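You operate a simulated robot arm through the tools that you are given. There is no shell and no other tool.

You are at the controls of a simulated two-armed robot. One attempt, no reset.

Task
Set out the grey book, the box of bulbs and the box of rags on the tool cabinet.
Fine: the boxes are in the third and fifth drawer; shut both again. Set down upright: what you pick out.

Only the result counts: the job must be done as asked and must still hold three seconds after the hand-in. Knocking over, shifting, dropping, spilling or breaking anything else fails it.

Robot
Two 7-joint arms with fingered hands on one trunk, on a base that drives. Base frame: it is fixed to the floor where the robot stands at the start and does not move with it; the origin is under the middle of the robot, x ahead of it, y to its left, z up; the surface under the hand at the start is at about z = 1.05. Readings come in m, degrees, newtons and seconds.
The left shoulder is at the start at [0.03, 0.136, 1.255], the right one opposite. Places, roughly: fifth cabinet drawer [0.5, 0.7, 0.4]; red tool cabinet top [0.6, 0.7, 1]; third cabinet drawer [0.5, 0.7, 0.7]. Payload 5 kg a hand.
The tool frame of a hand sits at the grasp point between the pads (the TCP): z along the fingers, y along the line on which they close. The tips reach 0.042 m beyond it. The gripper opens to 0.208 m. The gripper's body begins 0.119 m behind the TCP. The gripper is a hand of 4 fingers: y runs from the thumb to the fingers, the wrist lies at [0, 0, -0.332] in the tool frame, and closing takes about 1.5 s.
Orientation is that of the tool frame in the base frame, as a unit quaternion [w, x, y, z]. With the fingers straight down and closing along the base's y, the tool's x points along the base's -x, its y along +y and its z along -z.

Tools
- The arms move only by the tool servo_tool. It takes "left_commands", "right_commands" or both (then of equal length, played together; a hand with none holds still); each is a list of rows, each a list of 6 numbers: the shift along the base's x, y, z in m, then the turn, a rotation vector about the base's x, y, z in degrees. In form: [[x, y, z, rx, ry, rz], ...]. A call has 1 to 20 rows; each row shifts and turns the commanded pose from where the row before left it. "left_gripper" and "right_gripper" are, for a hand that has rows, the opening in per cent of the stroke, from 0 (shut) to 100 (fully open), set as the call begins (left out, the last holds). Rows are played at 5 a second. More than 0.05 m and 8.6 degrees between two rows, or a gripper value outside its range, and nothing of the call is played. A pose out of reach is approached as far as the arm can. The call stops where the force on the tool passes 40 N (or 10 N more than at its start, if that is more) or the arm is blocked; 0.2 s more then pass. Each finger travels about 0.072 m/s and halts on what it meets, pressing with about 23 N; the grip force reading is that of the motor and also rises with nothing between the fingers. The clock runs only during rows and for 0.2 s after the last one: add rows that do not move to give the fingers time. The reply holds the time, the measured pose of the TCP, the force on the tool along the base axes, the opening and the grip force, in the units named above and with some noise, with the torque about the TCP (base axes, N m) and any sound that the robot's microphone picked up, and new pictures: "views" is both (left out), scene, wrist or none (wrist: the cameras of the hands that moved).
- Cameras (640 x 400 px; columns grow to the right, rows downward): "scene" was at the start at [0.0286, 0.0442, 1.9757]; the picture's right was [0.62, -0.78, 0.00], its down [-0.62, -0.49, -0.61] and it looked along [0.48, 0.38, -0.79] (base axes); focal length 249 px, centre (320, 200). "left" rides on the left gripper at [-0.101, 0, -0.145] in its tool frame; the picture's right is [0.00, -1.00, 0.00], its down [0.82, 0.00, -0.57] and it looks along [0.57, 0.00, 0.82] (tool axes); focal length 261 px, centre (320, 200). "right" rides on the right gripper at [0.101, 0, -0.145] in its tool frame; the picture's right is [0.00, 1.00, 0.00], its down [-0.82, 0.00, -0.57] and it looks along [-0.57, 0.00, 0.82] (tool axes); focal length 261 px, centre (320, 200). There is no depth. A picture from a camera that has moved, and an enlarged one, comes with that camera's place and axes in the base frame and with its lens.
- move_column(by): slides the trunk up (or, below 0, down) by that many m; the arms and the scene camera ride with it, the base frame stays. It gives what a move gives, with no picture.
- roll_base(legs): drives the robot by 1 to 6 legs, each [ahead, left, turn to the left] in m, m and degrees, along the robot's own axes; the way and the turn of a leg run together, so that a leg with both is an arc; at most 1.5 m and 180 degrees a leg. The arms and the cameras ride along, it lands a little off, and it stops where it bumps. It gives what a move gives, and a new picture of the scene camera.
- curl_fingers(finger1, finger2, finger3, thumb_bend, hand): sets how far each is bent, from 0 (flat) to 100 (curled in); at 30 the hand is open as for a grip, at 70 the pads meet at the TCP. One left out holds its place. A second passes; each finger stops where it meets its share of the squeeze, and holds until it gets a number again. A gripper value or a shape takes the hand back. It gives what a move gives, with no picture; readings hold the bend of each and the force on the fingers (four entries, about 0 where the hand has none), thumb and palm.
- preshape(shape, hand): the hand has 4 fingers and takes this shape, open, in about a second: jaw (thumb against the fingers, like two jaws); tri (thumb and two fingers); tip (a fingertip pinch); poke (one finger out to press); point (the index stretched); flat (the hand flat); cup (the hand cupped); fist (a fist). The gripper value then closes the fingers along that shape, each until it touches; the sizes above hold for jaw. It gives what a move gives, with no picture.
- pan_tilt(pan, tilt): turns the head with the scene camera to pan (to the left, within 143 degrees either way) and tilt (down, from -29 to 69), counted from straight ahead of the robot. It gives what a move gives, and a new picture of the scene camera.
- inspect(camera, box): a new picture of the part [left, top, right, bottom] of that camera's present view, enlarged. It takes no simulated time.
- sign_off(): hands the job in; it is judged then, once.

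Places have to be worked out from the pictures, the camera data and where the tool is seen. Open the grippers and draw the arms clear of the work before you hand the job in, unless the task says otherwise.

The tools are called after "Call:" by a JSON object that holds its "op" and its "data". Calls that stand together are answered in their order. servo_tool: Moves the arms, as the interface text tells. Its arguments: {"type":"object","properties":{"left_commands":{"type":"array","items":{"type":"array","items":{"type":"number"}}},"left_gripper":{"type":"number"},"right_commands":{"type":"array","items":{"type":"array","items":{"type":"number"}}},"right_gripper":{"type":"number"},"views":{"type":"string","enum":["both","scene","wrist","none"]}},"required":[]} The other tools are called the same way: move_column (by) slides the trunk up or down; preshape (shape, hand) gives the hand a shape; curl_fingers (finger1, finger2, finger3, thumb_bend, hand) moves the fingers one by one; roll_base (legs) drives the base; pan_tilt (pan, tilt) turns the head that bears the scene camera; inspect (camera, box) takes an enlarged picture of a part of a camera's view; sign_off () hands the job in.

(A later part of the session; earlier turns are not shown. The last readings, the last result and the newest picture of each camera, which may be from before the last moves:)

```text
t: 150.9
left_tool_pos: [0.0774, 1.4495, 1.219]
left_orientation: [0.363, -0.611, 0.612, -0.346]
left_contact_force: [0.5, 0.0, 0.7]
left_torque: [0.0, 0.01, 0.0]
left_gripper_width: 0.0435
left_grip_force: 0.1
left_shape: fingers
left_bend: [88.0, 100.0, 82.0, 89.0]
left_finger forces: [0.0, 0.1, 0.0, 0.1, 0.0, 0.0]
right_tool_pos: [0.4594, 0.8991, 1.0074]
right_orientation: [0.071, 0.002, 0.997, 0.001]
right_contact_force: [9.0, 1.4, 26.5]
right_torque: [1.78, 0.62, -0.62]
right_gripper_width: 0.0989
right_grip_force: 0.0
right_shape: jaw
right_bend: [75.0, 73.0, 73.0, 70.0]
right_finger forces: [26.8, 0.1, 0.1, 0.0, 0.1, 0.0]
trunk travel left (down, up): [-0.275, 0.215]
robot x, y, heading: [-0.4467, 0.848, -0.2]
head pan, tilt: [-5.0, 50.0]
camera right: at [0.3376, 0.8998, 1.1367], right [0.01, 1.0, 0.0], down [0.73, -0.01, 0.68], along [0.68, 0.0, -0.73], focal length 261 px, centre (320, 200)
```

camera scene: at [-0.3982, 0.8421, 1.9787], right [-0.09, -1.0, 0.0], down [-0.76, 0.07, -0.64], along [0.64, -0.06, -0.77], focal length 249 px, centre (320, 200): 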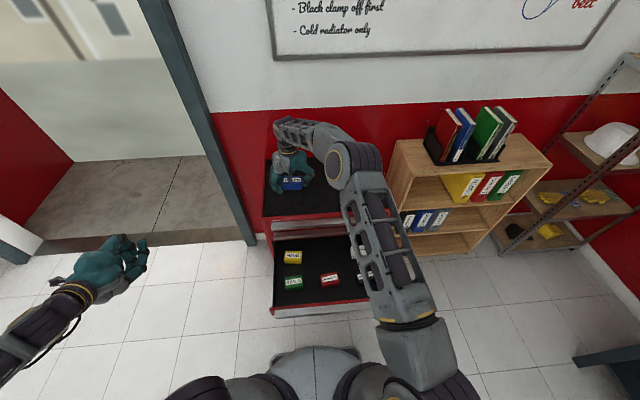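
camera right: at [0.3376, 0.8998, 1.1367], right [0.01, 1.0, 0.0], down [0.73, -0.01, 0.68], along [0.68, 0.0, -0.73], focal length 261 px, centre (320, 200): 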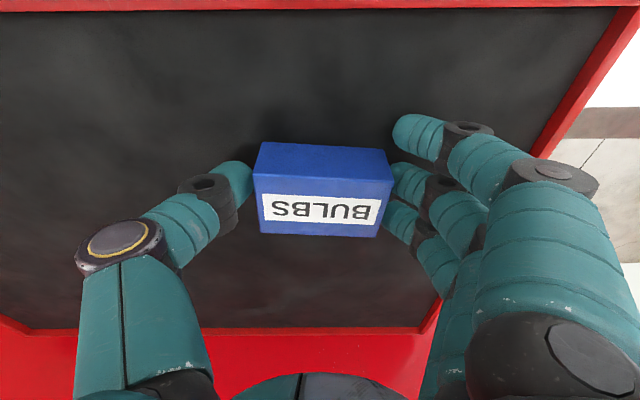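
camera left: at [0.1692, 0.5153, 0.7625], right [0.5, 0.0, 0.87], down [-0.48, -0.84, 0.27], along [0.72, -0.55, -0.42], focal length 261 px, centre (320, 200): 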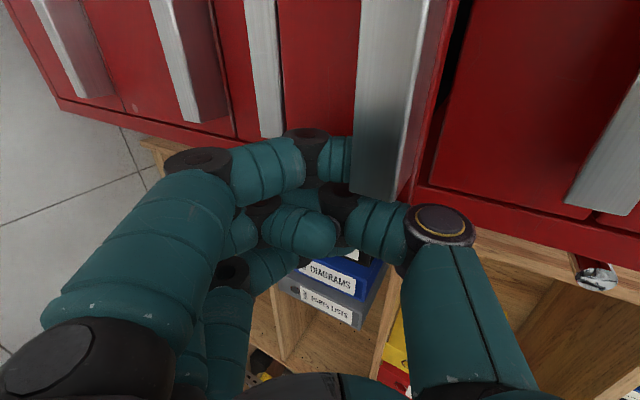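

The box is released and standing. I open wider and lift the hand straight up away from it.

Call:
{"op": "servo_tool", "data": {"right_commands": [[0, 0, 0.003, 0, 0, 0], [0, 0, 0.003, 0, 0, 0], [0, 0, 0, 0, 0, 0], [0, 0, 0, 0, 0, 0]], "right_gripper": 65, "views": "none"}}

Call:
{"op": "servo_tool", "data": {"right_commands": [[0, 0, 0.02, 0, 0, 0], [0, 0, 0.03, 0, 0, 0], [0, 0, 0.04, 0, 0, 0], [0, 0, 0.04, 0, 0, 0], [0, 0, 0.04, 0, 0, 0], [-0.03, -0.02, 0.03, 0, 0, 0], [-0.03, -0.03, 0, 0, 0, 0], [-0.03, -0.03, 0, 0, 0, 0], [-0.03, -0.03, 0, 0, 0, 0], [-0.03, -0.03, 0, 0, 0, 0], [-0.03, -0.03, 0, 0, 0, 0]], "views": "both"}}

```text
t: 151.9
left_tool_pos: [0.0778, 1.4504, 1.2182]
left_orientation: [-0.362, 0.612, -0.611, 0.347]
left_contact_force: [0.1, 0.3, 0.1]
left_torque: [-0.03, 0.04, 0.03]
left_gripper_width: 0.0437
left_grip_force: 0.0
left_shape: fingers
left_bend: [88.0, 100.0, 82.0, 89.0]
left_finger forces: [0.1, 0.0, 0.0, 0.0, 0.0, 0.0]
right_tool_pos: [0.4578, 0.9006, 1.0099]
right_orientation: [0.068, 0.0, 0.998, 0.0]
right_contact_force: [-0.9, -0.8, -0.6]
right_torque: [-0.02, 0.02, -0.06]
right_gripper_width: 0.1347
right_grip_force: 0.1
right_shape: jaw
right_bend: [31.0, 31.0, 31.0, 64.0]
right_finger forces: [0.0, 0.0, 0.1, 0.1, 0.0, 0.0]
trunk travel left (down, up): [-0.275, 0.215]
robot x, y, heading: [-0.4494, 0.8522, -0.5]
head pan, tilt: [-5.0, 50.0]
```

```text
t: 154.3
left_tool_pos: [0.0751, 1.4473, 1.2197]
left_orientation: [0.364, -0.611, 0.612, -0.345]
left_contact_force: [-0.7, -0.3, 0.9]
left_torque: [0.06, 0.04, 0.07]
left_gripper_width: 0.0432
left_grip_force: 0.0
left_shape: fingers
left_bend: [88.0, 100.0, 82.0, 89.0]
left_finger forces: [0.0, 0.1, 0.0, 0.0, 0.0, 0.0]
right_tool_pos: [0.2782, 0.7288, 1.2127]
right_orientation: [0.07, 0.001, 0.998, 0.001]
right_contact_force: [-0.9, -0.5, 1.0]
right_torque: [0.01, -0.14, 0.0]
right_gripper_width: 0.1349
right_grip_force: 0.1
right_shape: jaw
right_bend: [30.0, 30.0, 30.0, 64.0]
right_finger forces: [0.0, 0.0, 0.0, 0.1, 0.0, 0.1]
trunk travel left (down, up): [-0.275, 0.215]
robot x, y, heading: [-0.4455, 0.8492, -0.1]
head pan, tilt: [-5.0, 50.0]
camera scene: at [-0.4029, 0.8393, 1.9789], right [-0.09, -1.0, 0.0], down [-0.76, 0.07, -0.64], along [0.64, -0.06, -0.77], focal length 249 px, centre (320, 200)
camera right: at [0.1567, 0.7276, 1.3413], right [0.01, 1.0, 0.0], down [0.73, -0.01, 0.68], along [0.68, 0.0, -0.73], focal length 261 px, centre (320, 200)
```

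scene: 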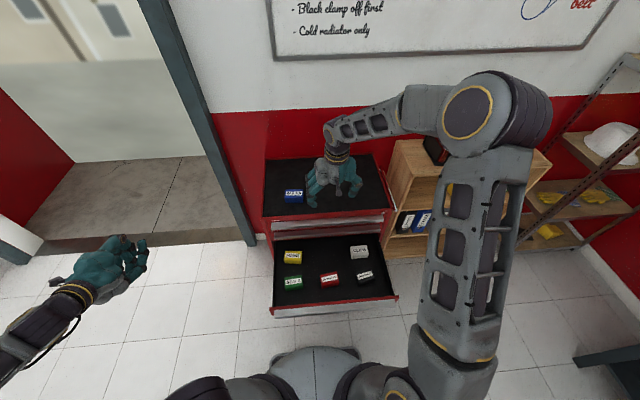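
right: 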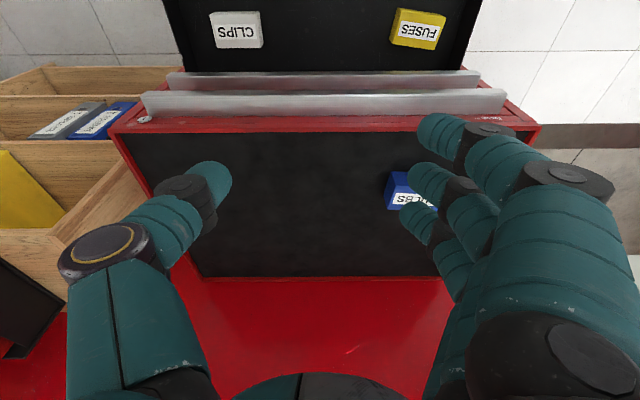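

The BULBS box stands on the cabinet top. Next I tuck the right arm aside, back off, lower the trunk and bring the left hand (closed to a fingertip) in front of drawer 3 to push it shut.

Call:
{"op": "servo_tool", "data": {"right_commands": [[-0.025, -0.03, 0.02, 0, 0, 0], [-0.025, -0.03, 0.02, 0, 0, 0], [-0.025, -0.03, 0.02, 0, 0, 0], [-0.025, -0.03, 0.02, 0, 0, 0], [-0.025, -0.03, 0.02, 0, 0, 0], [-0.025, -0.03, 0.02, 0, 0, 0], [-0.025, -0.03, 0.02, 0, 8, 0], [0, -0.02, 0.02, 0, 0, 0]], "left_commands": [[0, 0, 0, 0, 0, 0], [0, 0, 0, 0, 0, 0], [0, 0, 0, 0, 0, 0], [0, 0, 0, 0, 0, 0], [0, 0, 0, 0, 0, 0], [0, 0, 0, 0, 0, 0], [0, 0, 0, 0, 0, 0], [0, 0, 0, 0, 0, 0]], "left_gripper": 50, "views": "none"}}

Call:
{"op": "roll_base", "data": {"legs": [[-0.4, 0, 0], [0, -0.5, 0]]}}

Call:
{"op": "move_column", "data": {"by": -0.27}}

```text
t: 156.1
left_tool_pos: [0.076, 1.4484, 1.2194]
left_orientation: [0.365, -0.611, 0.612, -0.345]
left_contact_force: [-2.1, -1.0, 0.0]
left_torque: [0.0, -0.06, 0.01]
left_gripper_width: 0.0
left_grip_force: 0.0
left_shape: poke
left_bend: [100.0, 100.0, 100.0, 45.0]
left_finger forces: [0.1, 0.0, 0.0, 0.0, 0.0, 0.0]
right_tool_pos: [0.1009, 0.4995, 1.3729]
right_orientation: [0.0, 0.001, 1.0, 0.001]
right_contact_force: [-1.3, -0.2, -0.6]
right_torque: [0.03, -0.15, 0.01]
right_gripper_width: 0.1345
right_grip_force: 0.0
right_shape: jaw
right_bend: [30.0, 30.0, 30.0, 64.0]
right_finger forces: [0.1, 0.0, 0.1, 0.0, 0.0, 0.0]
trunk travel left (down, up): [-0.275, 0.215]
robot x, y, heading: [-0.449, 0.8538, 0.1]
head pan, tilt: [-5.0, 50.0]
```

```text
t: 161.1
left_tool_pos: [-0.3252, 0.9432, 1.2192]
left_orientation: [0.362, -0.61, 0.614, -0.346]
left_contact_force: [-0.4, -0.3, 0.7]
left_torque: [0.0, 0.01, 0.06]
left_gripper_width: 0.0002
left_grip_force: 0.0
left_shape: poke
left_bend: [100.0, 100.0, 100.0, 45.0]
left_finger forces: [0.0, 0.1, 0.1, 0.0, 0.1, 0.0]
right_tool_pos: [-0.3046, -0.0053, 1.3715]
right_orientation: [0.001, 0.003, 1.0, 0.002]
right_contact_force: [-0.2, -0.6, -0.9]
right_torque: [0.08, -0.01, -0.03]
right_gripper_width: 0.1348
right_grip_force: 0.1
right_shape: jaw
right_bend: [30.0, 30.0, 30.0, 64.0]
right_finger forces: [0.0, 0.1, 0.1, 0.0, 0.1, 0.0]
trunk travel left (down, up): [-0.275, 0.215]
robot x, y, heading: [-0.8487, 0.3472, -0.5]
head pan, tilt: [-5.0, 50.0]
camera scene: at [-0.8063, 0.3371, 1.9788], right [-0.1, -1.0, 0.0], down [-0.76, 0.07, -0.64], along [0.64, -0.06, -0.77], focal length 249 px, centre (320, 200)
```

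scene: 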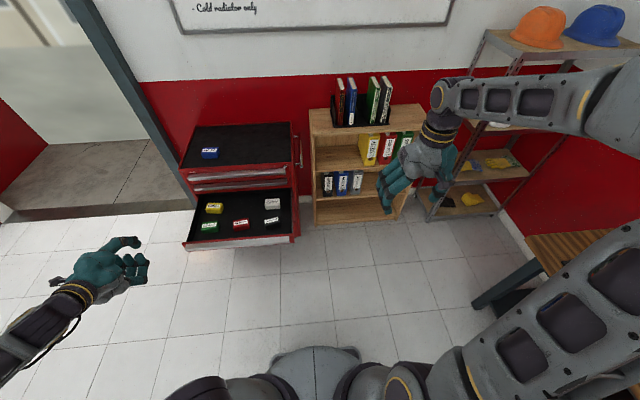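

```text
t: 163.9
left_tool_pos: [-0.3249, 0.9441, 0.9483]
left_orientation: [0.362, -0.61, 0.614, -0.346]
left_contact_force: [-0.5, -0.3, 0.9]
left_torque: [0.01, 0.01, 0.0]
left_gripper_width: 0.0
left_grip_force: 0.2
left_shape: poke
left_bend: [100.0, 100.0, 100.0, 45.0]
left_finger forces: [0.0, 0.1, 0.1, 0.0, 0.0, 0.0]
right_tool_pos: [-0.3042, -0.0062, 1.1019]
right_orientation: [0.0, 0.004, 1.0, 0.0]
right_contact_force: [-0.7, 0.0, -0.5]
right_torque: [0.0, -0.03, 0.03]
right_gripper_width: 0.1349
right_grip_force: 0.0
right_shape: jaw
right_bend: [30.0, 30.0, 30.0, 64.0]
right_finger forces: [0.1, 0.1, 0.1, 0.0, 0.0, 0.0]
trunk travel left (down, up): [-0.005, 0.485]
robot x, y, heading: [-0.8521, 0.3436, -0.6]
head pan, tilt: [-5.0, 50.0]
```

The hand reverted to the "poke" shape (thumb forward), which is fine for pushing. I lower it to the lip's height and drive forward to push the drawer most of the way in.

Call:
{"op": "servo_tool", "data": {"left_commands": [[0, 0, -0.035, 0, 0, 0], [0, 0, -0.035, 0, 0, 0], [0, 0, -0.035, 0, 0, 0], [0, 0, -0.035, 0, 0, 0], [0, 0, -0.035, 0, 0, 0], [0, 0, -0.035, 0, 0, 0]], "views": "none"}}

Call:
{"op": "roll_base", "data": {"legs": [[0.22, 0, 0.5]]}}

Call:
{"op": "inspect", "data": {"camera": "left", "box": [0, 0, 640, 400]}}

```text
t: 165.3
left_tool_pos: [-0.3256, 0.9439, 0.7384]
left_orientation: [0.361, -0.61, 0.615, -0.347]
left_contact_force: [0.6, -0.3, -0.2]
left_torque: [-0.02, 0.03, -0.03]
left_gripper_width: 0.0003
left_grip_force: 0.1
left_shape: poke
left_bend: [100.0, 100.0, 100.0, 45.0]
left_finger forces: [0.0, 0.0, 0.1, 0.0, 0.0, 0.0]
right_tool_pos: [-0.3043, -0.0055, 1.1021]
right_orientation: [0.0, 0.004, 1.0, 0.001]
right_contact_force: [-0.7, -0.3, -0.1]
right_torque: [-0.04, 0.01, -0.02]
right_gripper_width: 0.1349
right_grip_force: 0.1
right_shape: jaw
right_bend: [30.0, 30.0, 30.0, 64.0]
right_finger forces: [0.1, 0.0, 0.0, 0.1, 0.0, 0.1]
trunk travel left (down, up): [-0.005, 0.485]
robot x, y, heading: [-0.8514, 0.3477, -0.5]
head pan, tilt: [-5.0, 50.0]
```

```text
t: 167.0
left_tool_pos: [-0.1088, 0.9473, 0.7389]
left_orientation: [-0.363, 0.614, -0.61, 0.345]
left_contact_force: [-0.3, -0.3, -0.2]
left_torque: [-0.04, 0.01, 0.04]
left_gripper_width: 0.0
left_grip_force: 0.0
left_shape: poke
left_bend: [100.0, 100.0, 100.0, 45.0]
left_finger forces: [0.0, 0.0, 0.1, 0.0, 0.1, 0.0]
right_tool_pos: [-0.0779, -0.0016, 1.1013]
right_orientation: [-0.001, -0.001, 1.0, 0.0]
right_contact_force: [1.6, 0.4, 0.1]
right_torque: [-0.03, 0.13, 0.02]
right_gripper_width: 0.1348
right_grip_force: 0.0
right_shape: jaw
right_bend: [30.0, 30.0, 30.0, 64.0]
right_finger forces: [0.1, 0.1, 0.0, 0.0, 0.1, 0.0]
trunk travel left (down, up): [-0.005, 0.485]
robot x, y, heading: [-0.6347, 0.347, -0.2]
head pan, tilt: [-5.0, 50.0]
camera scene: at [-0.5834, 0.3374, 1.7087], right [-0.09, -1.0, 0.0], down [-0.76, 0.07, -0.64], along [0.64, -0.06, -0.77], focal length 249 px, centre (320, 200)
```

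scene: 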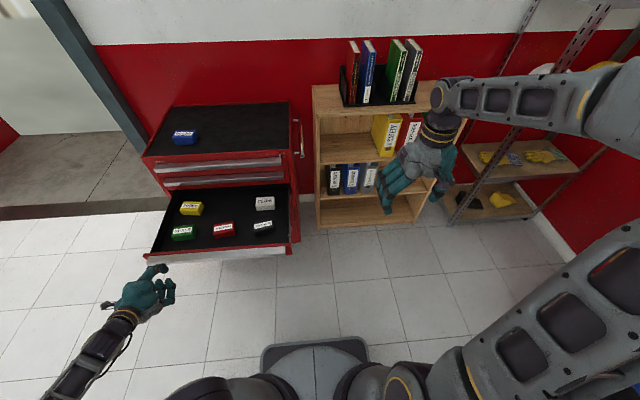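

```text
1.00 times, centred on (320, 200) of left (not enlarged: the box is as wide or as high as the picture)
camera zoom: at [-0.2357, 1.045, 0.8123], right [0.5, -0.01, 0.87], down [-0.48, -0.83, 0.27], along [0.72, -0.55, -0.42], focal length 261 px, centre (320, 200)
```

zoom: 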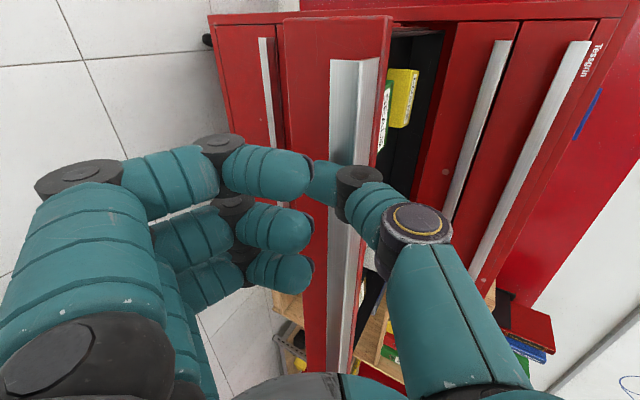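

The thumb is right in front of the lip. I push the drawer in by driving forward 0.28 m, leaving the last part for slow arm motion.

Call:
{"op": "roll_base", "data": {"legs": [[0.14, 0, 0], [0.14, 0, 0]]}}

Call:
{"op": "servo_tool", "data": {"left_commands": [[0.015, 0, 0, 0, 0, 0], [0.015, 0, 0, 0, 0, 0], [0.01, 0, 0, 0, 0, 0], [0.01, 0, 0, 0, 0, 0], [0.01, 0, 0, 0, 0, 0]], "views": "both"}}

```text
t: 169.2
left_tool_pos: [0.1729, 0.9467, 0.7385]
left_orientation: [-0.362, 0.613, -0.611, 0.345]
left_contact_force: [0.9, -0.5, -0.1]
left_torque: [0.0, 0.02, -0.01]
left_gripper_width: 0.0
left_grip_force: 0.0
left_shape: poke
left_bend: [100.0, 100.0, 100.0, 45.0]
left_finger forces: [0.1, 0.0, 0.0, 0.0, 0.1, 0.0]
right_tool_pos: [0.2008, -0.0023, 1.1009]
right_orientation: [-0.001, 0.0, 1.0, 0.0]
right_contact_force: [0.7, -0.7, -0.9]
right_torque: [0.02, 0.16, 0.01]
right_gripper_width: 0.135
right_grip_force: 0.1
right_shape: jaw
right_bend: [30.0, 30.0, 30.0, 64.0]
right_finger forces: [0.1, 0.0, 0.0, 0.0, 0.0, 0.0]
trunk travel left (down, up): [-0.005, 0.485]
robot x, y, heading: [-0.3494, 0.3469, -0.1]
head pan, tilt: [-5.0, 50.0]
camera scene: at [-0.3031, 0.3375, 1.7087], right [-0.09, -1.0, 0.0], down [-0.76, 0.07, -0.64], along [0.64, -0.06, -0.77], focal length 249 px, centre (320, 200)
```

scene: 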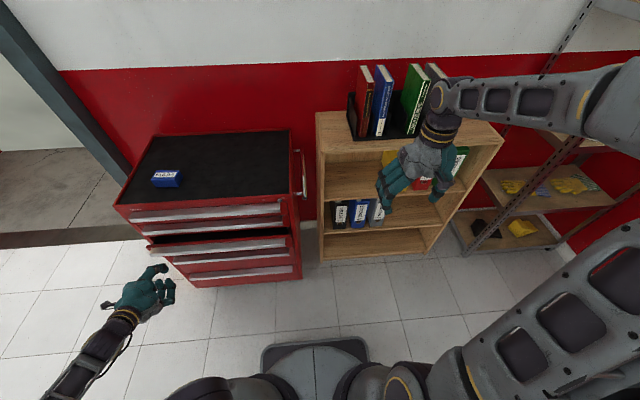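

```text
t: 170.4
left_tool_pos: [0.2307, 0.9478, 0.7376]
left_orientation: [-0.363, 0.613, -0.611, 0.345]
left_contact_force: [-0.2, 0.7, 1.0]
left_torque: [0.01, -0.01, -0.02]
left_gripper_width: 0.0
left_grip_force: 0.1
left_shape: poke
left_bend: [100.0, 100.0, 100.0, 45.0]
left_finger forces: [0.0, 0.1, 0.1, 0.0, 0.0, 0.1]
right_tool_pos: [0.1987, -0.0022, 1.1006]
right_orientation: [-0.001, -0.001, 1.0, 0.001]
right_contact_force: [0.3, -0.1, 0.7]
right_torque: [0.0, 0.04, 0.0]
right_gripper_width: 0.1348
right_grip_force: 0.1
right_shape: jaw
right_bend: [30.0, 30.0, 30.0, 64.0]
right_finger forces: [0.1, 0.0, 0.0, 0.0, 0.1, 0.1]
trunk travel left (down, up): [-0.005, 0.485]
robot x, y, heading: [-0.351, 0.3468, -0.0]
head pan, tilt: [-5.0, 50.0]
camera scene: at [-0.3049, 0.3377, 1.7088], right [-0.09, -1.0, 0.0], down [-0.76, 0.07, -0.64], along [0.64, -0.06, -0.77], focal length 249 px, centre (320, 200)
camera left: at [0.1044, 1.0453, 0.8125], right [0.5, -0.01, 0.87], down [-0.48, -0.83, 0.27], along [0.72, -0.55, -0.42], focal length 261 px, centre (320, 200)
```

scene: 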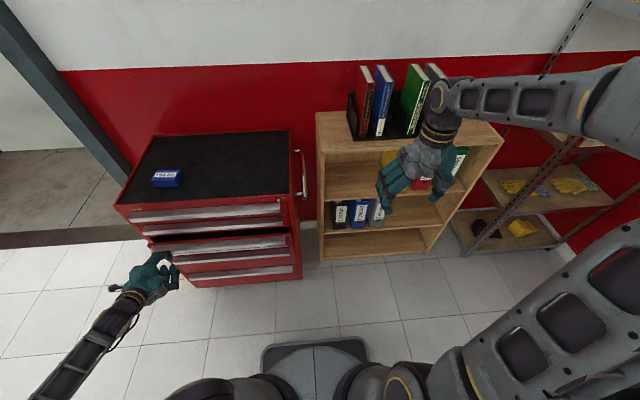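
left: 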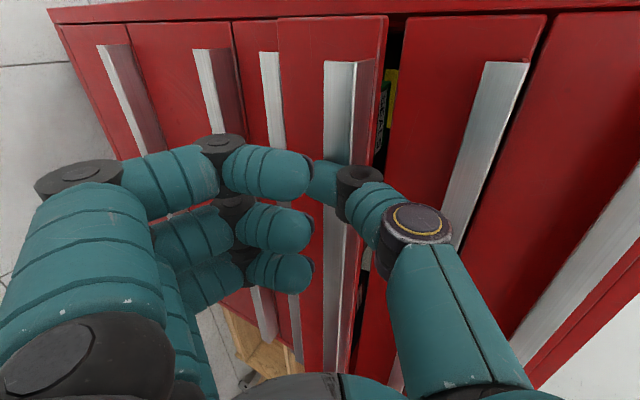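

The drawer is nearly shut. I keep pushing slowly with the arm until it resists.

Call:
{"op": "servo_tool", "data": {"left_commands": [[0.008, 0, 0, 0, 0, 0], [0.008, 0, 0, 0, 0, 0], [0.008, 0, 0, 0, 0, 0], [0.008, 0, 0, 0, 0, 0], [0.006, 0, 0, 0, 0, 0], [0.005, 0, 0, 0, 0, 0]], "views": "wrist"}}

```text
t: 171.8
left_tool_pos: [0.2747, 0.9457, 0.739]
left_orientation: [-0.363, 0.612, -0.612, 0.345]
left_contact_force: [0.3, 0.8, 0.0]
left_torque: [-0.01, -0.03, 0.04]
left_gripper_width: 0.0002
left_grip_force: 0.0
left_shape: poke
left_bend: [100.0, 100.0, 100.0, 45.0]
left_finger forces: [0.0, 0.1, 0.0, 0.1, 0.0, 0.0]
right_tool_pos: [0.1987, -0.0023, 1.1012]
right_orientation: [0.0, 0.0, 1.0, 0.0]
right_contact_force: [0.5, -0.5, 0.1]
right_torque: [-0.02, 0.03, -0.03]
right_gripper_width: 0.1348
right_grip_force: 0.2
right_shape: jaw
right_bend: [30.0, 30.0, 30.0, 64.0]
right_finger forces: [0.0, 0.0, 0.2, 0.0, 0.0, 0.1]
trunk travel left (down, up): [-0.005, 0.485]
robot x, y, heading: [-0.3507, 0.3449, 0.1]
head pan, tilt: [-5.0, 50.0]
camera left: at [0.148, 1.0445, 0.8128], right [0.5, -0.01, 0.87], down [-0.48, -0.83, 0.27], along [0.72, -0.55, -0.42], focal length 261 px, centre (320, 200)
```

left: 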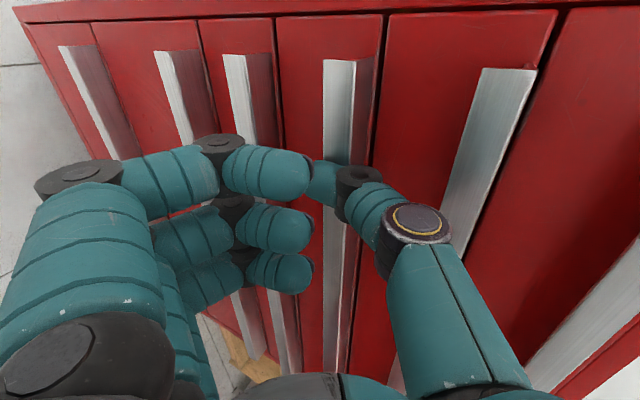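

It looks flush; I press a little more to feel the stop.

Call:
{"op": "servo_tool", "data": {"left_commands": [[0.003, 0, 0, 0, 0, 0], [0.003, 0, 0, 0, 0, 0], [0.003, 0, 0, 0, 0, 0]], "views": "none"}}

Call:
{"op": "inspect", "data": {"camera": "left", "box": [200, 0, 560, 225]}}

```text
t: 172.6
left_tool_pos: [0.2812, 0.9454, 0.7397]
left_orientation: [-0.364, 0.613, -0.611, 0.346]
left_contact_force: [-30.4, -4.7, 10.0]
left_torque: [-0.05, 0.07, -0.13]
left_gripper_width: 0.0001
left_grip_force: 0.1
left_shape: poke
left_bend: [100.0, 100.0, 100.0, 46.0]
left_finger forces: [0.0, 0.0, 0.0, 0.0, 29.9, 0.0]
right_tool_pos: [0.1974, -0.0025, 1.102]
right_orientation: [0.001, -0.001, 1.0, 0.001]
right_contact_force: [-1.2, -1.0, -0.9]
right_torque: [0.01, 0.02, 0.02]
right_gripper_width: 0.1349
right_grip_force: 0.0
right_shape: jaw
right_bend: [30.0, 30.0, 30.0, 64.0]
right_finger forces: [0.1, 0.0, 0.0, 0.1, 0.0, 0.0]
trunk travel left (down, up): [-0.005, 0.485]
robot x, y, heading: [-0.3514, 0.3465, -0.2]
head pan, tilt: [-5.0, 50.0]
```

```text
1.78 times, centred on (380, 112) of left
camera zoom: at [0.154, 1.0446, 0.8137], right [0.5, -0.01, 0.87], down [-0.48, -0.83, 0.27], along [0.72, -0.55, -0.42], focal length 463 px, centre (213, 356)
```

zoom: 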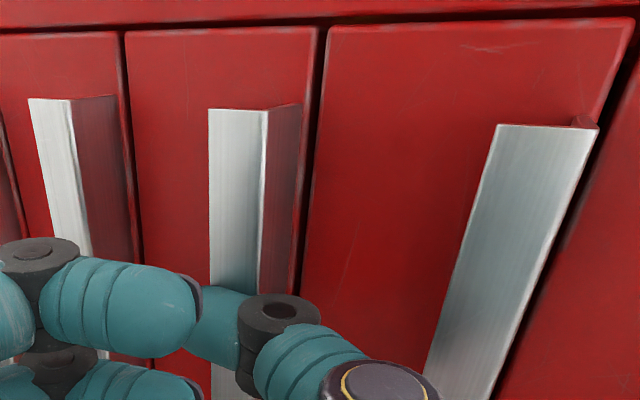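

Drawer 3 is shut (30 N at the stop, flush with the others). I back the hand off and re-form the hook for drawer 5.

Call:
{"op": "servo_tool", "data": {"left_commands": [[-0.02, 0, 0, 0, 0, 0], [-0.04, 0, 0, 0, 0, 0], [-0.04, 0, 0, 0, 0, 0]], "views": "none"}}

Call:
{"op": "curl_fingers", "data": {"hand": "left", "finger1": 82, "finger2": 60, "finger3": 82, "thumb_bend": 95}}

Call:
{"op": "curl_fingers", "data": {"hand": "left", "finger1": 88}}

Call:
{"op": "roll_base", "data": {"legs": [[-0.12, 0, 0], [0, -0.64, 0.2]]}}

```text
t: 173.4
left_tool_pos: [0.1839, 0.945, 0.74]
left_orientation: [0.362, -0.612, 0.612, -0.346]
left_contact_force: [0.6, -1.4, 0.9]
left_torque: [0.04, 0.12, 0.09]
left_gripper_width: 0.0
left_grip_force: 0.2
left_shape: poke
left_bend: [100.0, 100.0, 100.0, 45.0]
left_finger forces: [0.0, 0.1, 0.0, 0.0, 0.1, 0.1]
right_tool_pos: [0.1995, -0.0035, 1.1027]
right_orientation: [0.0, 0.001, 1.0, 0.001]
right_contact_force: [-1.7, -0.4, 0.8]
right_torque: [0.05, -0.11, -0.03]
right_gripper_width: 0.1347
right_grip_force: 0.1
right_shape: jaw
right_bend: [30.0, 30.0, 30.0, 64.0]
right_finger forces: [0.1, 0.1, 0.1, 0.0, 0.0, 0.0]
trunk travel left (down, up): [-0.005, 0.485]
robot x, y, heading: [-0.3498, 0.3458, -0.1]
head pan, tilt: [-5.0, 50.0]
```

```text
t: 174.4
left_tool_pos: [0.1821, 0.9458, 0.7391]
left_orientation: [-0.362, 0.613, -0.612, 0.345]
left_contact_force: [0.2, -0.7, -0.8]
left_torque: [-0.02, 0.02, 0.03]
left_gripper_width: 0.0327
left_grip_force: 0.1
left_shape: fingers
left_bend: [82.0, 100.0, 82.0, 89.0]
left_finger forces: [0.0, 0.1, 0.0, 0.0, 0.0, 0.0]
right_tool_pos: [0.1994, -0.0018, 1.1022]
right_orientation: [0.0, 0.0, 1.0, -0.001]
right_contact_force: [-0.9, -0.1, -0.3]
right_torque: [0.01, 0.01, -0.01]
right_gripper_width: 0.1349
right_grip_force: 0.0
right_shape: jaw
right_bend: [30.0, 30.0, 30.0, 64.0]
right_finger forces: [0.1, 0.0, 0.0, 0.1, 0.0, 0.0]
trunk travel left (down, up): [-0.005, 0.485]
robot x, y, heading: [-0.3505, 0.3467, -0.1]
head pan, tilt: [-5.0, 50.0]
```

```text
t: 175.4
left_tool_pos: [0.1835, 0.9459, 0.7393]
left_orientation: [-0.363, 0.612, -0.612, 0.345]
left_contact_force: [0.2, 0.6, 1.0]
left_torque: [-0.01, -0.03, -0.03]
left_gripper_width: 0.0409
left_grip_force: 0.1
left_shape: fingers
left_bend: [88.0, 100.0, 82.0, 89.0]
left_finger forces: [0.1, 0.0, 0.0, 0.1, 0.1, 0.0]
right_tool_pos: [0.1996, -0.0021, 1.1028]
right_orientation: [0.0, 0.0, 1.0, 0.0]
right_contact_force: [0.2, 0.3, 0.3]
right_torque: [-0.01, 0.02, 0.01]
right_gripper_width: 0.1349
right_grip_force: 0.0
right_shape: jaw
right_bend: [30.0, 30.0, 30.0, 64.0]
right_finger forces: [0.1, 0.0, 0.1, 0.0, 0.0, 0.1]
trunk travel left (down, up): [-0.005, 0.485]
robot x, y, heading: [-0.3531, 0.3459, -0.3]
head pan, tilt: [-5.0, 50.0]
```

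```text
t: 179.8
left_tool_pos: [0.0625, 0.3119, 0.7395]
left_orientation: [-0.364, 0.614, -0.61, 0.344]
left_contact_force: [0.3, -1.2, 0.0]
left_torque: [0.03, 0.06, 0.03]
left_gripper_width: 0.041
left_grip_force: 0.0
left_shape: fingers
left_bend: [88.0, 100.0, 82.0, 89.0]
left_finger forces: [0.0, 0.1, 0.0, 0.1, 0.0, 0.0]
right_tool_pos: [0.0816, -0.6362, 1.1012]
right_orientation: [0.0, -0.002, 1.0, 0.0]
right_contact_force: [0.5, -0.2, -0.4]
right_torque: [0.1, -0.01, 0.02]
right_gripper_width: 0.1349
right_grip_force: 0.0
right_shape: jaw
right_bend: [30.0, 30.0, 30.0, 64.0]
right_finger forces: [0.0, 0.0, 0.0, 0.1, 0.0, 0.0]
trunk travel left (down, up): [-0.005, 0.485]
robot x, y, heading: [-0.47, -0.287, -0.1]
head pan, tilt: [-5.0, 50.0]
camera scene: at [-0.4244, -0.2987, 1.7088], right [-0.09, -1.0, 0.0], down [-0.76, 0.07, -0.64], along [0.64, -0.05, -0.77], focal length 249 px, centre (320, 200)
```

scene: 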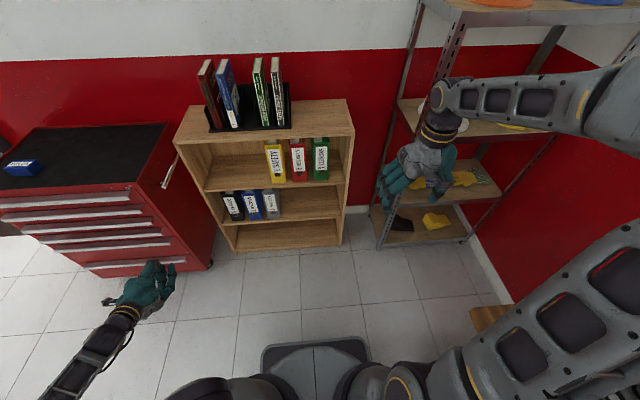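

Now I lower the hook to the fifth handle's height in free space.

Call:
{"op": "servo_tool", "data": {"left_commands": [[0.005, 0.002, -0.035, 0, 0, 0], [0.005, 0.002, -0.035, 0, 0, 0], [0.005, 0.002, -0.035, 0, 0, 0], [0.005, 0.002, -0.035, 0, 0, 0], [0.005, 0.002, -0.035, 0, 0, 0], [0.005, 0.002, -0.035, 0, 0, 0], [0.005, 0.002, -0.03, 0, 0, 0]], "views": "none"}}

```text
t: 181.4
left_tool_pos: [0.0977, 0.3264, 0.4987]
left_orientation: [-0.364, 0.613, -0.611, 0.344]
left_contact_force: [-0.3, 0.4, -0.3]
left_torque: [-0.05, 0.0, -0.09]
left_gripper_width: 0.041
left_grip_force: 0.1
left_shape: fingers
left_bend: [88.0, 100.0, 82.0, 89.0]
left_finger forces: [0.0, 0.0, 0.1, 0.0, 0.1, 0.0]
right_tool_pos: [0.0815, -0.6356, 1.0997]
right_orientation: [-0.001, -0.002, 1.0, 0.0]
right_contact_force: [-0.4, 0.5, 0.3]
right_torque: [-0.04, 0.05, 0.02]
right_gripper_width: 0.1348
right_grip_force: 0.0
right_shape: jaw
right_bend: [30.0, 30.0, 30.0, 64.0]
right_finger forces: [0.0, 0.0, 0.0, 0.0, 0.0, 0.1]
trunk travel left (down, up): [-0.005, 0.485]
robot x, y, heading: [-0.4687, -0.288, 0.1]
head pan, tilt: [-5.0, 50.0]
```

It reaches z=0.499 fine. I drive forward 0.2 m, staying right of the handle's end, and check with the wrist camera.

Call:
{"op": "roll_base", "data": {"legs": [[0.2, 0, 0]]}}

Call:
{"op": "servo_tool", "data": {"left_commands": [[0, 0.015, 0, 0, 0, 0], [0, 0.015, 0, 0, 0, 0], [0, 0.015, 0, 0, 0, 0]], "views": "wrist"}}

Call:
{"op": "inspect", "data": {"camera": "left", "box": [200, 60, 460, 220]}}

```text
t: 183.0
left_tool_pos: [0.3001, 0.322, 0.4976]
left_orientation: [-0.362, 0.612, -0.612, 0.346]
left_contact_force: [0.5, -0.7, -0.5]
left_torque: [0.0, -0.01, 0.03]
left_gripper_width: 0.041
left_grip_force: 0.1
left_shape: fingers
left_bend: [88.0, 100.0, 82.0, 89.0]
left_finger forces: [0.0, 0.0, 0.1, 0.0, 0.1, 0.0]
right_tool_pos: [0.2819, -0.6377, 1.101]
right_orientation: [-0.001, 0.0, 1.0, 0.001]
right_contact_force: [0.7, 0.0, -1.0]
right_torque: [0.0, 0.13, -0.01]
right_gripper_width: 0.1349
right_grip_force: 0.0
right_shape: jaw
right_bend: [30.0, 30.0, 30.0, 64.0]
right_finger forces: [0.0, 0.0, 0.0, 0.1, 0.1, 0.1]
trunk travel left (down, up): [-0.005, 0.485]
robot x, y, heading: [-0.2784, -0.2885, -0.2]
head pan, tilt: [-5.0, 50.0]
camera scene: at [-0.2229, -0.2979, 1.7087], right [-0.09, -1.0, 0.0], down [-0.76, 0.07, -0.64], along [0.64, -0.06, -0.77], focal length 249 px, centre (320, 200)
```

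scene: 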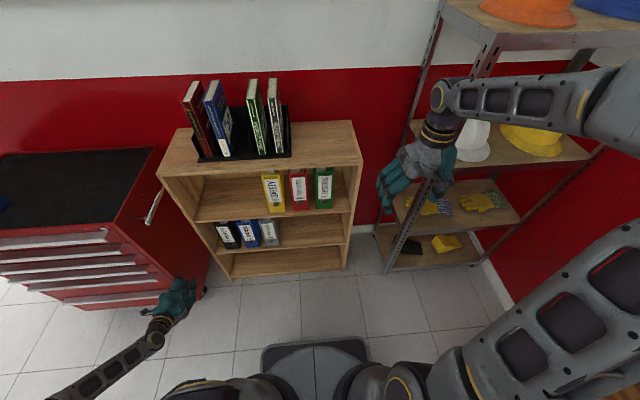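

```text
t: 183.8
left_tool_pos: [0.2993, 0.3675, 0.4983]
left_orientation: [-0.363, 0.612, -0.612, 0.345]
left_contact_force: [-0.1, 0.2, 0.1]
left_torque: [-0.01, -0.01, -0.03]
left_gripper_width: 0.041
left_grip_force: 0.0
left_shape: fingers
left_bend: [88.0, 100.0, 82.0, 89.0]
left_finger forces: [0.0, 0.0, 0.0, 0.0, 0.0, 0.0]
right_tool_pos: [0.2802, -0.6383, 1.1018]
right_orientation: [0.001, 0.0, 1.0, 0.0]
right_contact_force: [0.6, 0.8, 0.3]
right_torque: [-0.03, 0.05, -0.04]
right_gripper_width: 0.1349
right_grip_force: 0.0
right_shape: jaw
right_bend: [30.0, 30.0, 30.0, 64.0]
right_finger forces: [0.1, 0.0, 0.0, 0.1, 0.0, 0.1]
trunk travel left (down, up): [-0.005, 0.485]
robot x, y, heading: [-0.2732, -0.2914, -0.3]
head pan, tilt: [-5.0, 50.0]
camera left: at [0.1737, 0.4662, 0.5723], right [0.5, -0.01, 0.87], down [-0.48, -0.83, 0.27], along [0.72, -0.55, -0.42], focal length 261 px, centre (320, 200)
```

left: 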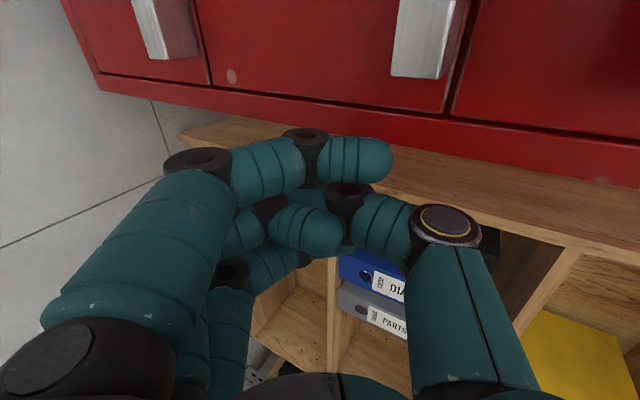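

```text
2.46 times, centred on (330, 140) of left
camera zoom: at [0.1737, 0.4662, 0.5723], right [0.5, -0.01, 0.87], down [-0.48, -0.83, 0.27], along [0.72, -0.55, -0.42], focal length 642 px, centre (295, 348)
```

zoom: 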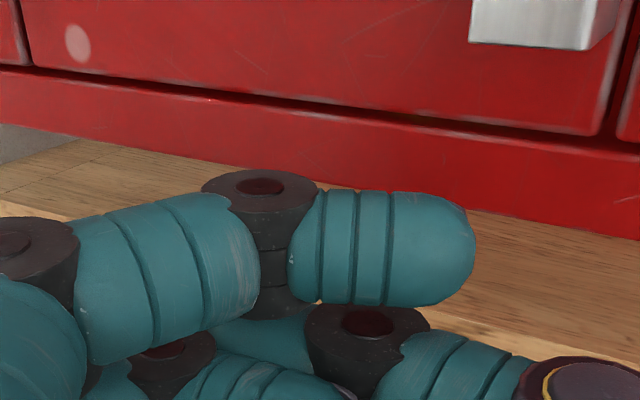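

Handle 5's end: lip bottom z≈0.530, plate ≈0.554, y≈0.4445; the fingertip is at (0.300, 0.407, 0.542). I move 39 mm in, then slide left into the cavity.

Call:
{"op": "servo_tool", "data": {"left_commands": [[0.015, 0, 0, 0, 0, 0], [0.015, 0, 0, 0, 0, 0], [0.008, 0, 0, 0, 0, 0], [0, 0.008, 0, 0, 0, 0], [0, 0.008, 0, 0, 0, 0], [0, 0.008, 0, 0, 0, 0], [0, 0.008, 0, 0, 0, 0], [0, 0.008, 0, 0, 0, 0], [0, 0.006, 0, 0, 0, 0]], "views": "wrist"}}

Call:
{"op": "inspect", "data": {"camera": "left", "box": [200, 60, 460, 220]}}

```text
t: 185.8
left_tool_pos: [0.3371, 0.4132, 0.4993]
left_orientation: [-0.366, 0.613, -0.611, 0.343]
left_contact_force: [-7.1, -3.1, -1.3]
left_torque: [0.09, -0.18, -0.01]
left_gripper_width: 0.0438
left_grip_force: 1.4
left_shape: fingers
left_bend: [88.0, 100.0, 82.0, 89.0]
left_finger forces: [1.8, 0.0, 0.0, 0.0, 0.0, 0.1]
right_tool_pos: [0.2803, -0.6377, 1.102]
right_orientation: [0.0, 0.0, 1.0, 0.001]
right_contact_force: [0.4, -0.4, -0.3]
right_torque: [0.02, 0.0, -0.02]
right_gripper_width: 0.1347
right_grip_force: 0.2
right_shape: jaw
right_bend: [30.0, 30.0, 30.0, 64.0]
right_finger forces: [0.1, 0.0, 0.1, 0.1, 0.0, 0.0]
trunk travel left (down, up): [-0.005, 0.485]
robot x, y, heading: [-0.2706, -0.2848, -0.1]
head pan, tilt: [-5.0, 50.0]
camera left: at [0.2105, 0.5107, 0.5742], right [0.5, -0.01, 0.87], down [-0.48, -0.84, 0.27], along [0.72, -0.55, -0.42], focal length 261 px, centre (320, 200)
```

left: 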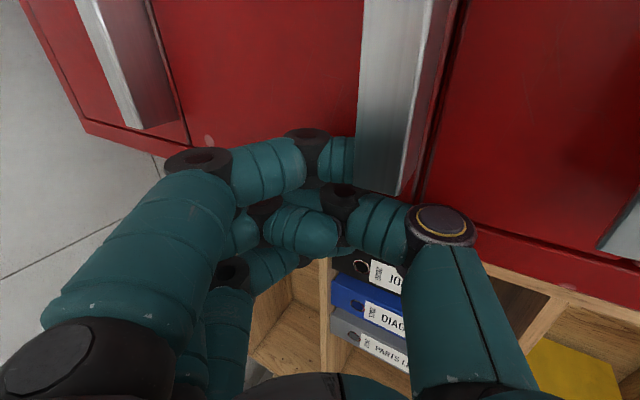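

```text
2.46 times, centred on (330, 140) of left
camera zoom: at [0.2105, 0.5107, 0.5742], right [0.5, -0.01, 0.87], down [-0.48, -0.84, 0.27], along [0.72, -0.55, -0.42], focal length 642 px, centre (295, 348)
```

zoom: 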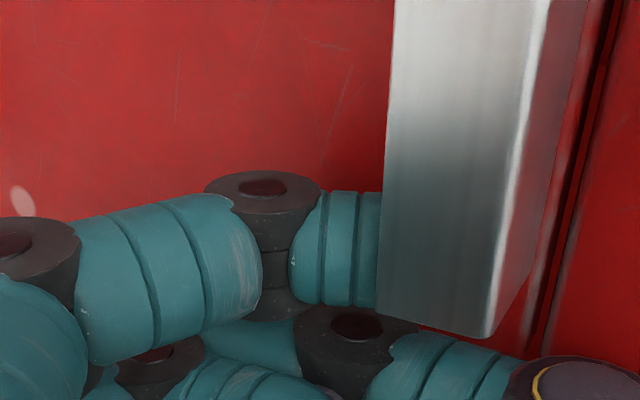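

The finger is behind the lip of handle 5. I pull gently with the arm first to be sure the drawer follows.

Call:
{"op": "servo_tool", "data": {"left_commands": [[-0.008, 0, 0, 0, 0, 0], [-0.01, 0, 0, 0, 0, 0], [-0.01, 0, 0, 0, 0, 0], [-0.01, 0, 0, 0, 0, 0]], "views": "wrist"}}

```text
t: 186.8
left_tool_pos: [0.2998, 0.4143, 0.4988]
left_orientation: [-0.365, 0.613, -0.611, 0.343]
left_contact_force: [0.3, -0.8, -0.7]
left_torque: [-0.01, -0.01, 0.02]
left_gripper_width: 0.0431
left_grip_force: 0.0
left_shape: fingers
left_bend: [88.0, 100.0, 82.0, 89.0]
left_finger forces: [0.0, 0.1, 0.1, 0.1, 0.0, 0.0]
right_tool_pos: [0.2795, -0.6391, 1.1021]
right_orientation: [0.0, 0.001, 1.0, 0.001]
right_contact_force: [-0.8, 0.6, 0.1]
right_torque: [0.0, -0.03, -0.01]
right_gripper_width: 0.1348
right_grip_force: 0.0
right_shape: jaw
right_bend: [30.0, 30.0, 30.0, 64.0]
right_finger forces: [0.0, 0.0, 0.1, 0.0, 0.0, 0.0]
trunk travel left (down, up): [-0.005, 0.485]
robot x, y, heading: [-0.2684, -0.2861, -0.0]
head pan, tilt: [-5.0, 50.0]
camera left: at [0.1734, 0.5111, 0.5739], right [0.5, -0.01, 0.87], down [-0.48, -0.84, 0.27], along [0.72, -0.55, -0.42], focal length 261 px, centre (320, 200)
```

left: 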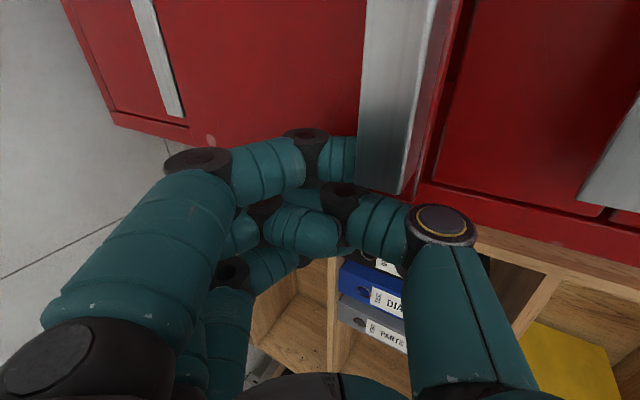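

Drawer 5 follows. I drive back 0.31 m to open it.

Call:
{"op": "roll_base", "data": {"legs": [[-0.31, 0, 0]]}}

Call:
{"op": "pan_tilt", "data": {"pan": 45, "tilt": 50}}

Call:
{"op": "inspect", "data": {"camera": "scene", "box": [250, 90, 410, 200]}}

```text
t: 188.9
left_tool_pos: [-0.0073, 0.4133, 0.4989]
left_orientation: [-0.366, 0.612, -0.611, 0.343]
left_contact_force: [-0.3, -0.6, 0.6]
left_torque: [0.02, 0.0, -0.02]
left_gripper_width: 0.0429
left_grip_force: 0.4
left_shape: fingers
left_bend: [88.0, 100.0, 82.0, 89.0]
left_finger forces: [0.5, 0.0, 0.0, 0.0, 0.0, 0.1]
right_tool_pos: [-0.0294, -0.6375, 1.1001]
right_orientation: [0.0, 0.001, 1.0, -0.001]
right_contact_force: [-1.3, 0.0, 0.5]
right_torque: [0.01, -0.11, -0.01]
right_gripper_width: 0.1348
right_grip_force: 0.0
right_shape: jaw
right_bend: [30.0, 30.0, 30.0, 64.0]
right_finger forces: [0.0, 0.0, 0.0, 0.0, 0.0, 0.1]
trunk travel left (down, up): [-0.005, 0.485]
robot x, y, heading: [-0.5796, -0.2844, -0.4]
head pan, tilt: [-5.0, 50.0]
camera scene: at [-0.5343, -0.2971, 1.7089], right [-0.09, -1.0, 0.0], down [-0.76, 0.07, -0.64], along [0.64, -0.06, -0.77], focal length 249 px, centre (320, 200)
```

scene: 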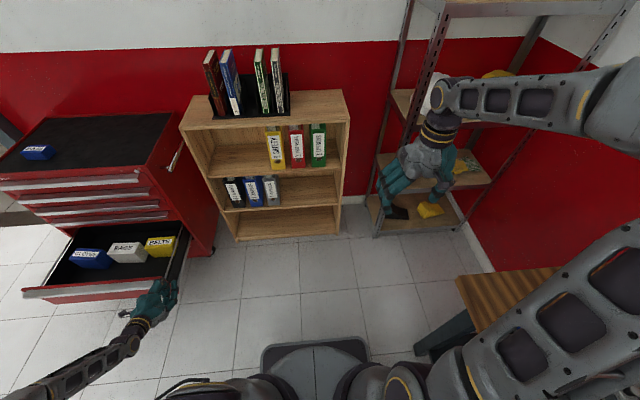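

```text
t: 190.1
left_tool_pos: [-0.0073, 0.4134, 0.4995]
left_orientation: [0.365, -0.612, 0.612, -0.343]
left_contact_force: [0.0, 0.8, 0.4]
left_torque: [-0.01, 0.0, 0.03]
left_gripper_width: 0.043
left_grip_force: 0.0
left_shape: fingers
left_bend: [88.0, 100.0, 82.0, 89.0]
left_finger forces: [0.0, 0.0, 0.0, 0.0, 0.0, 0.0]
right_tool_pos: [-0.0294, -0.6377, 1.1016]
right_orientation: [0.0, 0.001, 1.0, 0.0]
right_contact_force: [-0.2, -0.1, 1.0]
right_torque: [0.02, -0.01, 0.03]
right_gripper_width: 0.1348
right_grip_force: 0.1
right_shape: jaw
right_bend: [30.0, 30.0, 30.0, 64.0]
right_finger forces: [0.0, 0.0, 0.0, 0.0, 0.0, 0.0]
trunk travel left (down, up): [-0.005, 0.485]
robot x, y, heading: [-0.5811, -0.2884, -0.3]
head pan, tilt: [45.0, 50.0]
camera scene: at [-0.555, -0.236, 1.7088], right [0.7, -0.71, 0.0], down [-0.54, -0.54, -0.64], along [0.46, 0.45, -0.77], focal length 249 px, centre (320, 200)
```

scene: 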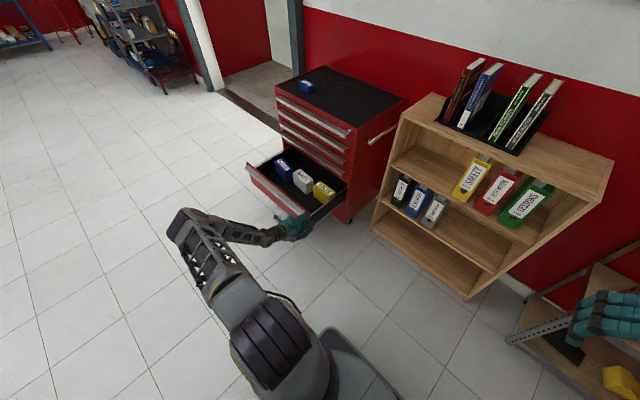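

```text
3.64 times, centred on (330, 145) of scene
camera zoom: at [-0.555, -0.236, 1.7088], right [0.7, -0.71, 0.0], down [-0.54, -0.54, -0.64], along [0.46, 0.45, -0.77], focal length 905 px, centre (284, 400)
```

zoom: 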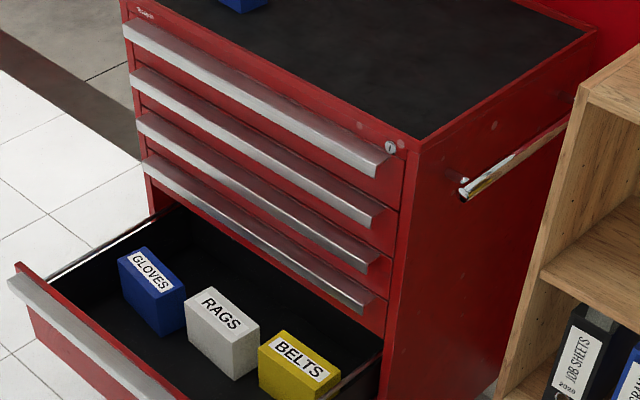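

Drawer 5 holds GLOVES, RAGS (grey, middle) and BELTS. I slide the finger out to the right, then raise the hand and turn it to point almost straight down.

Call:
{"op": "servo_tool", "data": {"left_commands": [[0, -0.015, 0, 0, 0, 0], [0, -0.015, 0, 0, 0, 0], [0, -0.015, 0, 0, 0, 0], [0, -0.015, 0, 0, 0, 0], [-0.02, 0, 0.02, 0, 0, 0], [-0.02, 0, 0.04, 0, 0, 0], [-0.02, 0, 0.04, 0, 0, 0], [-0.02, 0, 0.04, 0, 0, 0], [-0.02, 0, 0.04, 0, 0, 0], [-0.02, 0, 0.04, 0, 0, 0], [-0.02, 0, 0.04, 0, 0, 0]], "views": "none"}}

Call:
{"op": "servo_tool", "data": {"left_commands": [[-0.01, 0, 0, 0, 7.5, 0], [-0.01, 0, 0, 0, 7.5, 0], [-0.01, 0, 0, 0, 7.5, 0], [-0.01, 0, 0, 0, 7.5, 0], [0, 0, 0, 0, 7.5, 0], [0, 0, 0, 0, 7.5, 0]], "views": "both"}}

```text
t: 192.5
left_tool_pos: [-0.1472, 0.3529, 0.7612]
left_orientation: [-0.365, 0.612, -0.611, 0.344]
left_contact_force: [0.2, -0.5, -0.4]
left_torque: [0.06, 0.03, 0.06]
left_gripper_width: 0.043
left_grip_force: 0.0
left_shape: fingers
left_bend: [88.0, 100.0, 82.0, 89.0]
left_finger forces: [0.0, 0.0, 0.0, 0.1, 0.1, 0.0]
right_tool_pos: [-0.0301, -0.6393, 1.1016]
right_orientation: [0.0, 0.002, 1.0, 0.001]
right_contact_force: [-0.4, 0.4, 0.5]
right_torque: [0.13, -0.1, 0.0]
right_gripper_width: 0.1346
right_grip_force: 0.2
right_shape: jaw
right_bend: [30.0, 30.0, 30.0, 64.0]
right_finger forces: [0.0, 0.0, 0.0, 0.0, 0.0, 0.1]
trunk travel left (down, up): [-0.005, 0.485]
robot x, y, heading: [-0.5788, -0.2899, -0.2]
head pan, tilt: [45.0, 50.0]
```

```text
t: 193.9
left_tool_pos: [-0.1879, 0.355, 0.7603]
left_orientation: [0.171, -0.686, 0.691, -0.152]
left_contact_force: [-1.4, -0.4, -0.6]
left_torque: [-0.03, -0.13, -0.02]
left_gripper_width: 0.043
left_grip_force: 0.1
left_shape: fingers
left_bend: [88.0, 100.0, 82.0, 89.0]
left_finger forces: [0.1, 0.0, 0.0, 0.0, 0.1, 0.0]
left hand out of reach, approached as far as the arm can: row 5, 6
right_tool_pos: [-0.0287, -0.6365, 1.1024]
right_orientation: [0.001, 0.0, 1.0, 0.0]
right_contact_force: [-1.0, 0.4, 1.2]
right_torque: [-0.08, -0.14, 0.03]
right_gripper_width: 0.1347
right_grip_force: 0.0
right_shape: jaw
right_bend: [30.0, 30.0, 30.0, 64.0]
right_finger forces: [0.0, 0.0, 0.1, 0.0, 0.0, 0.0]
trunk travel left (down, up): [-0.005, 0.485]
robot x, y, heading: [-0.5807, -0.2917, -0.1]
head pan, tilt: [45.0, 50.0]
camera scene: at [-0.5572, -0.2352, 1.7088], right [0.71, -0.71, 0.0], down [-0.54, -0.54, -0.64], along [0.46, 0.45, -0.77], focal length 249 px, centre (320, 200)
camera left: at [-0.2525, 0.453, 0.8925], right [0.9, -0.01, 0.44], down [-0.25, -0.84, 0.49], along [0.37, -0.55, -0.75], focal length 261 px, centre (320, 200)
```

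scene: 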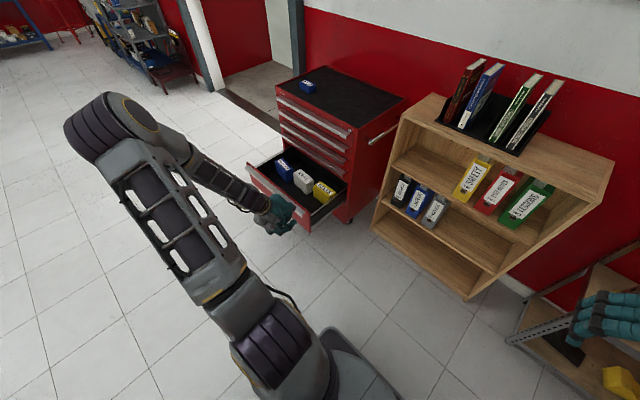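
left: 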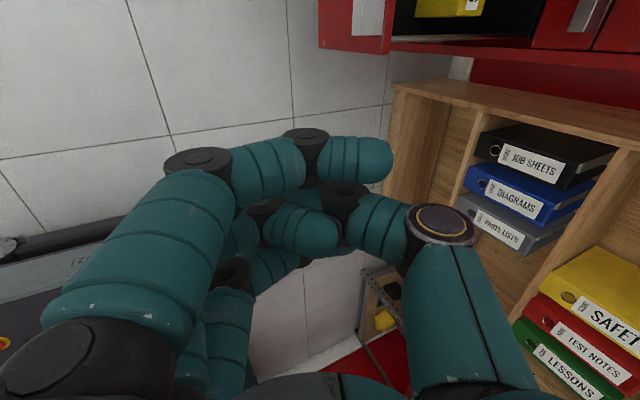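

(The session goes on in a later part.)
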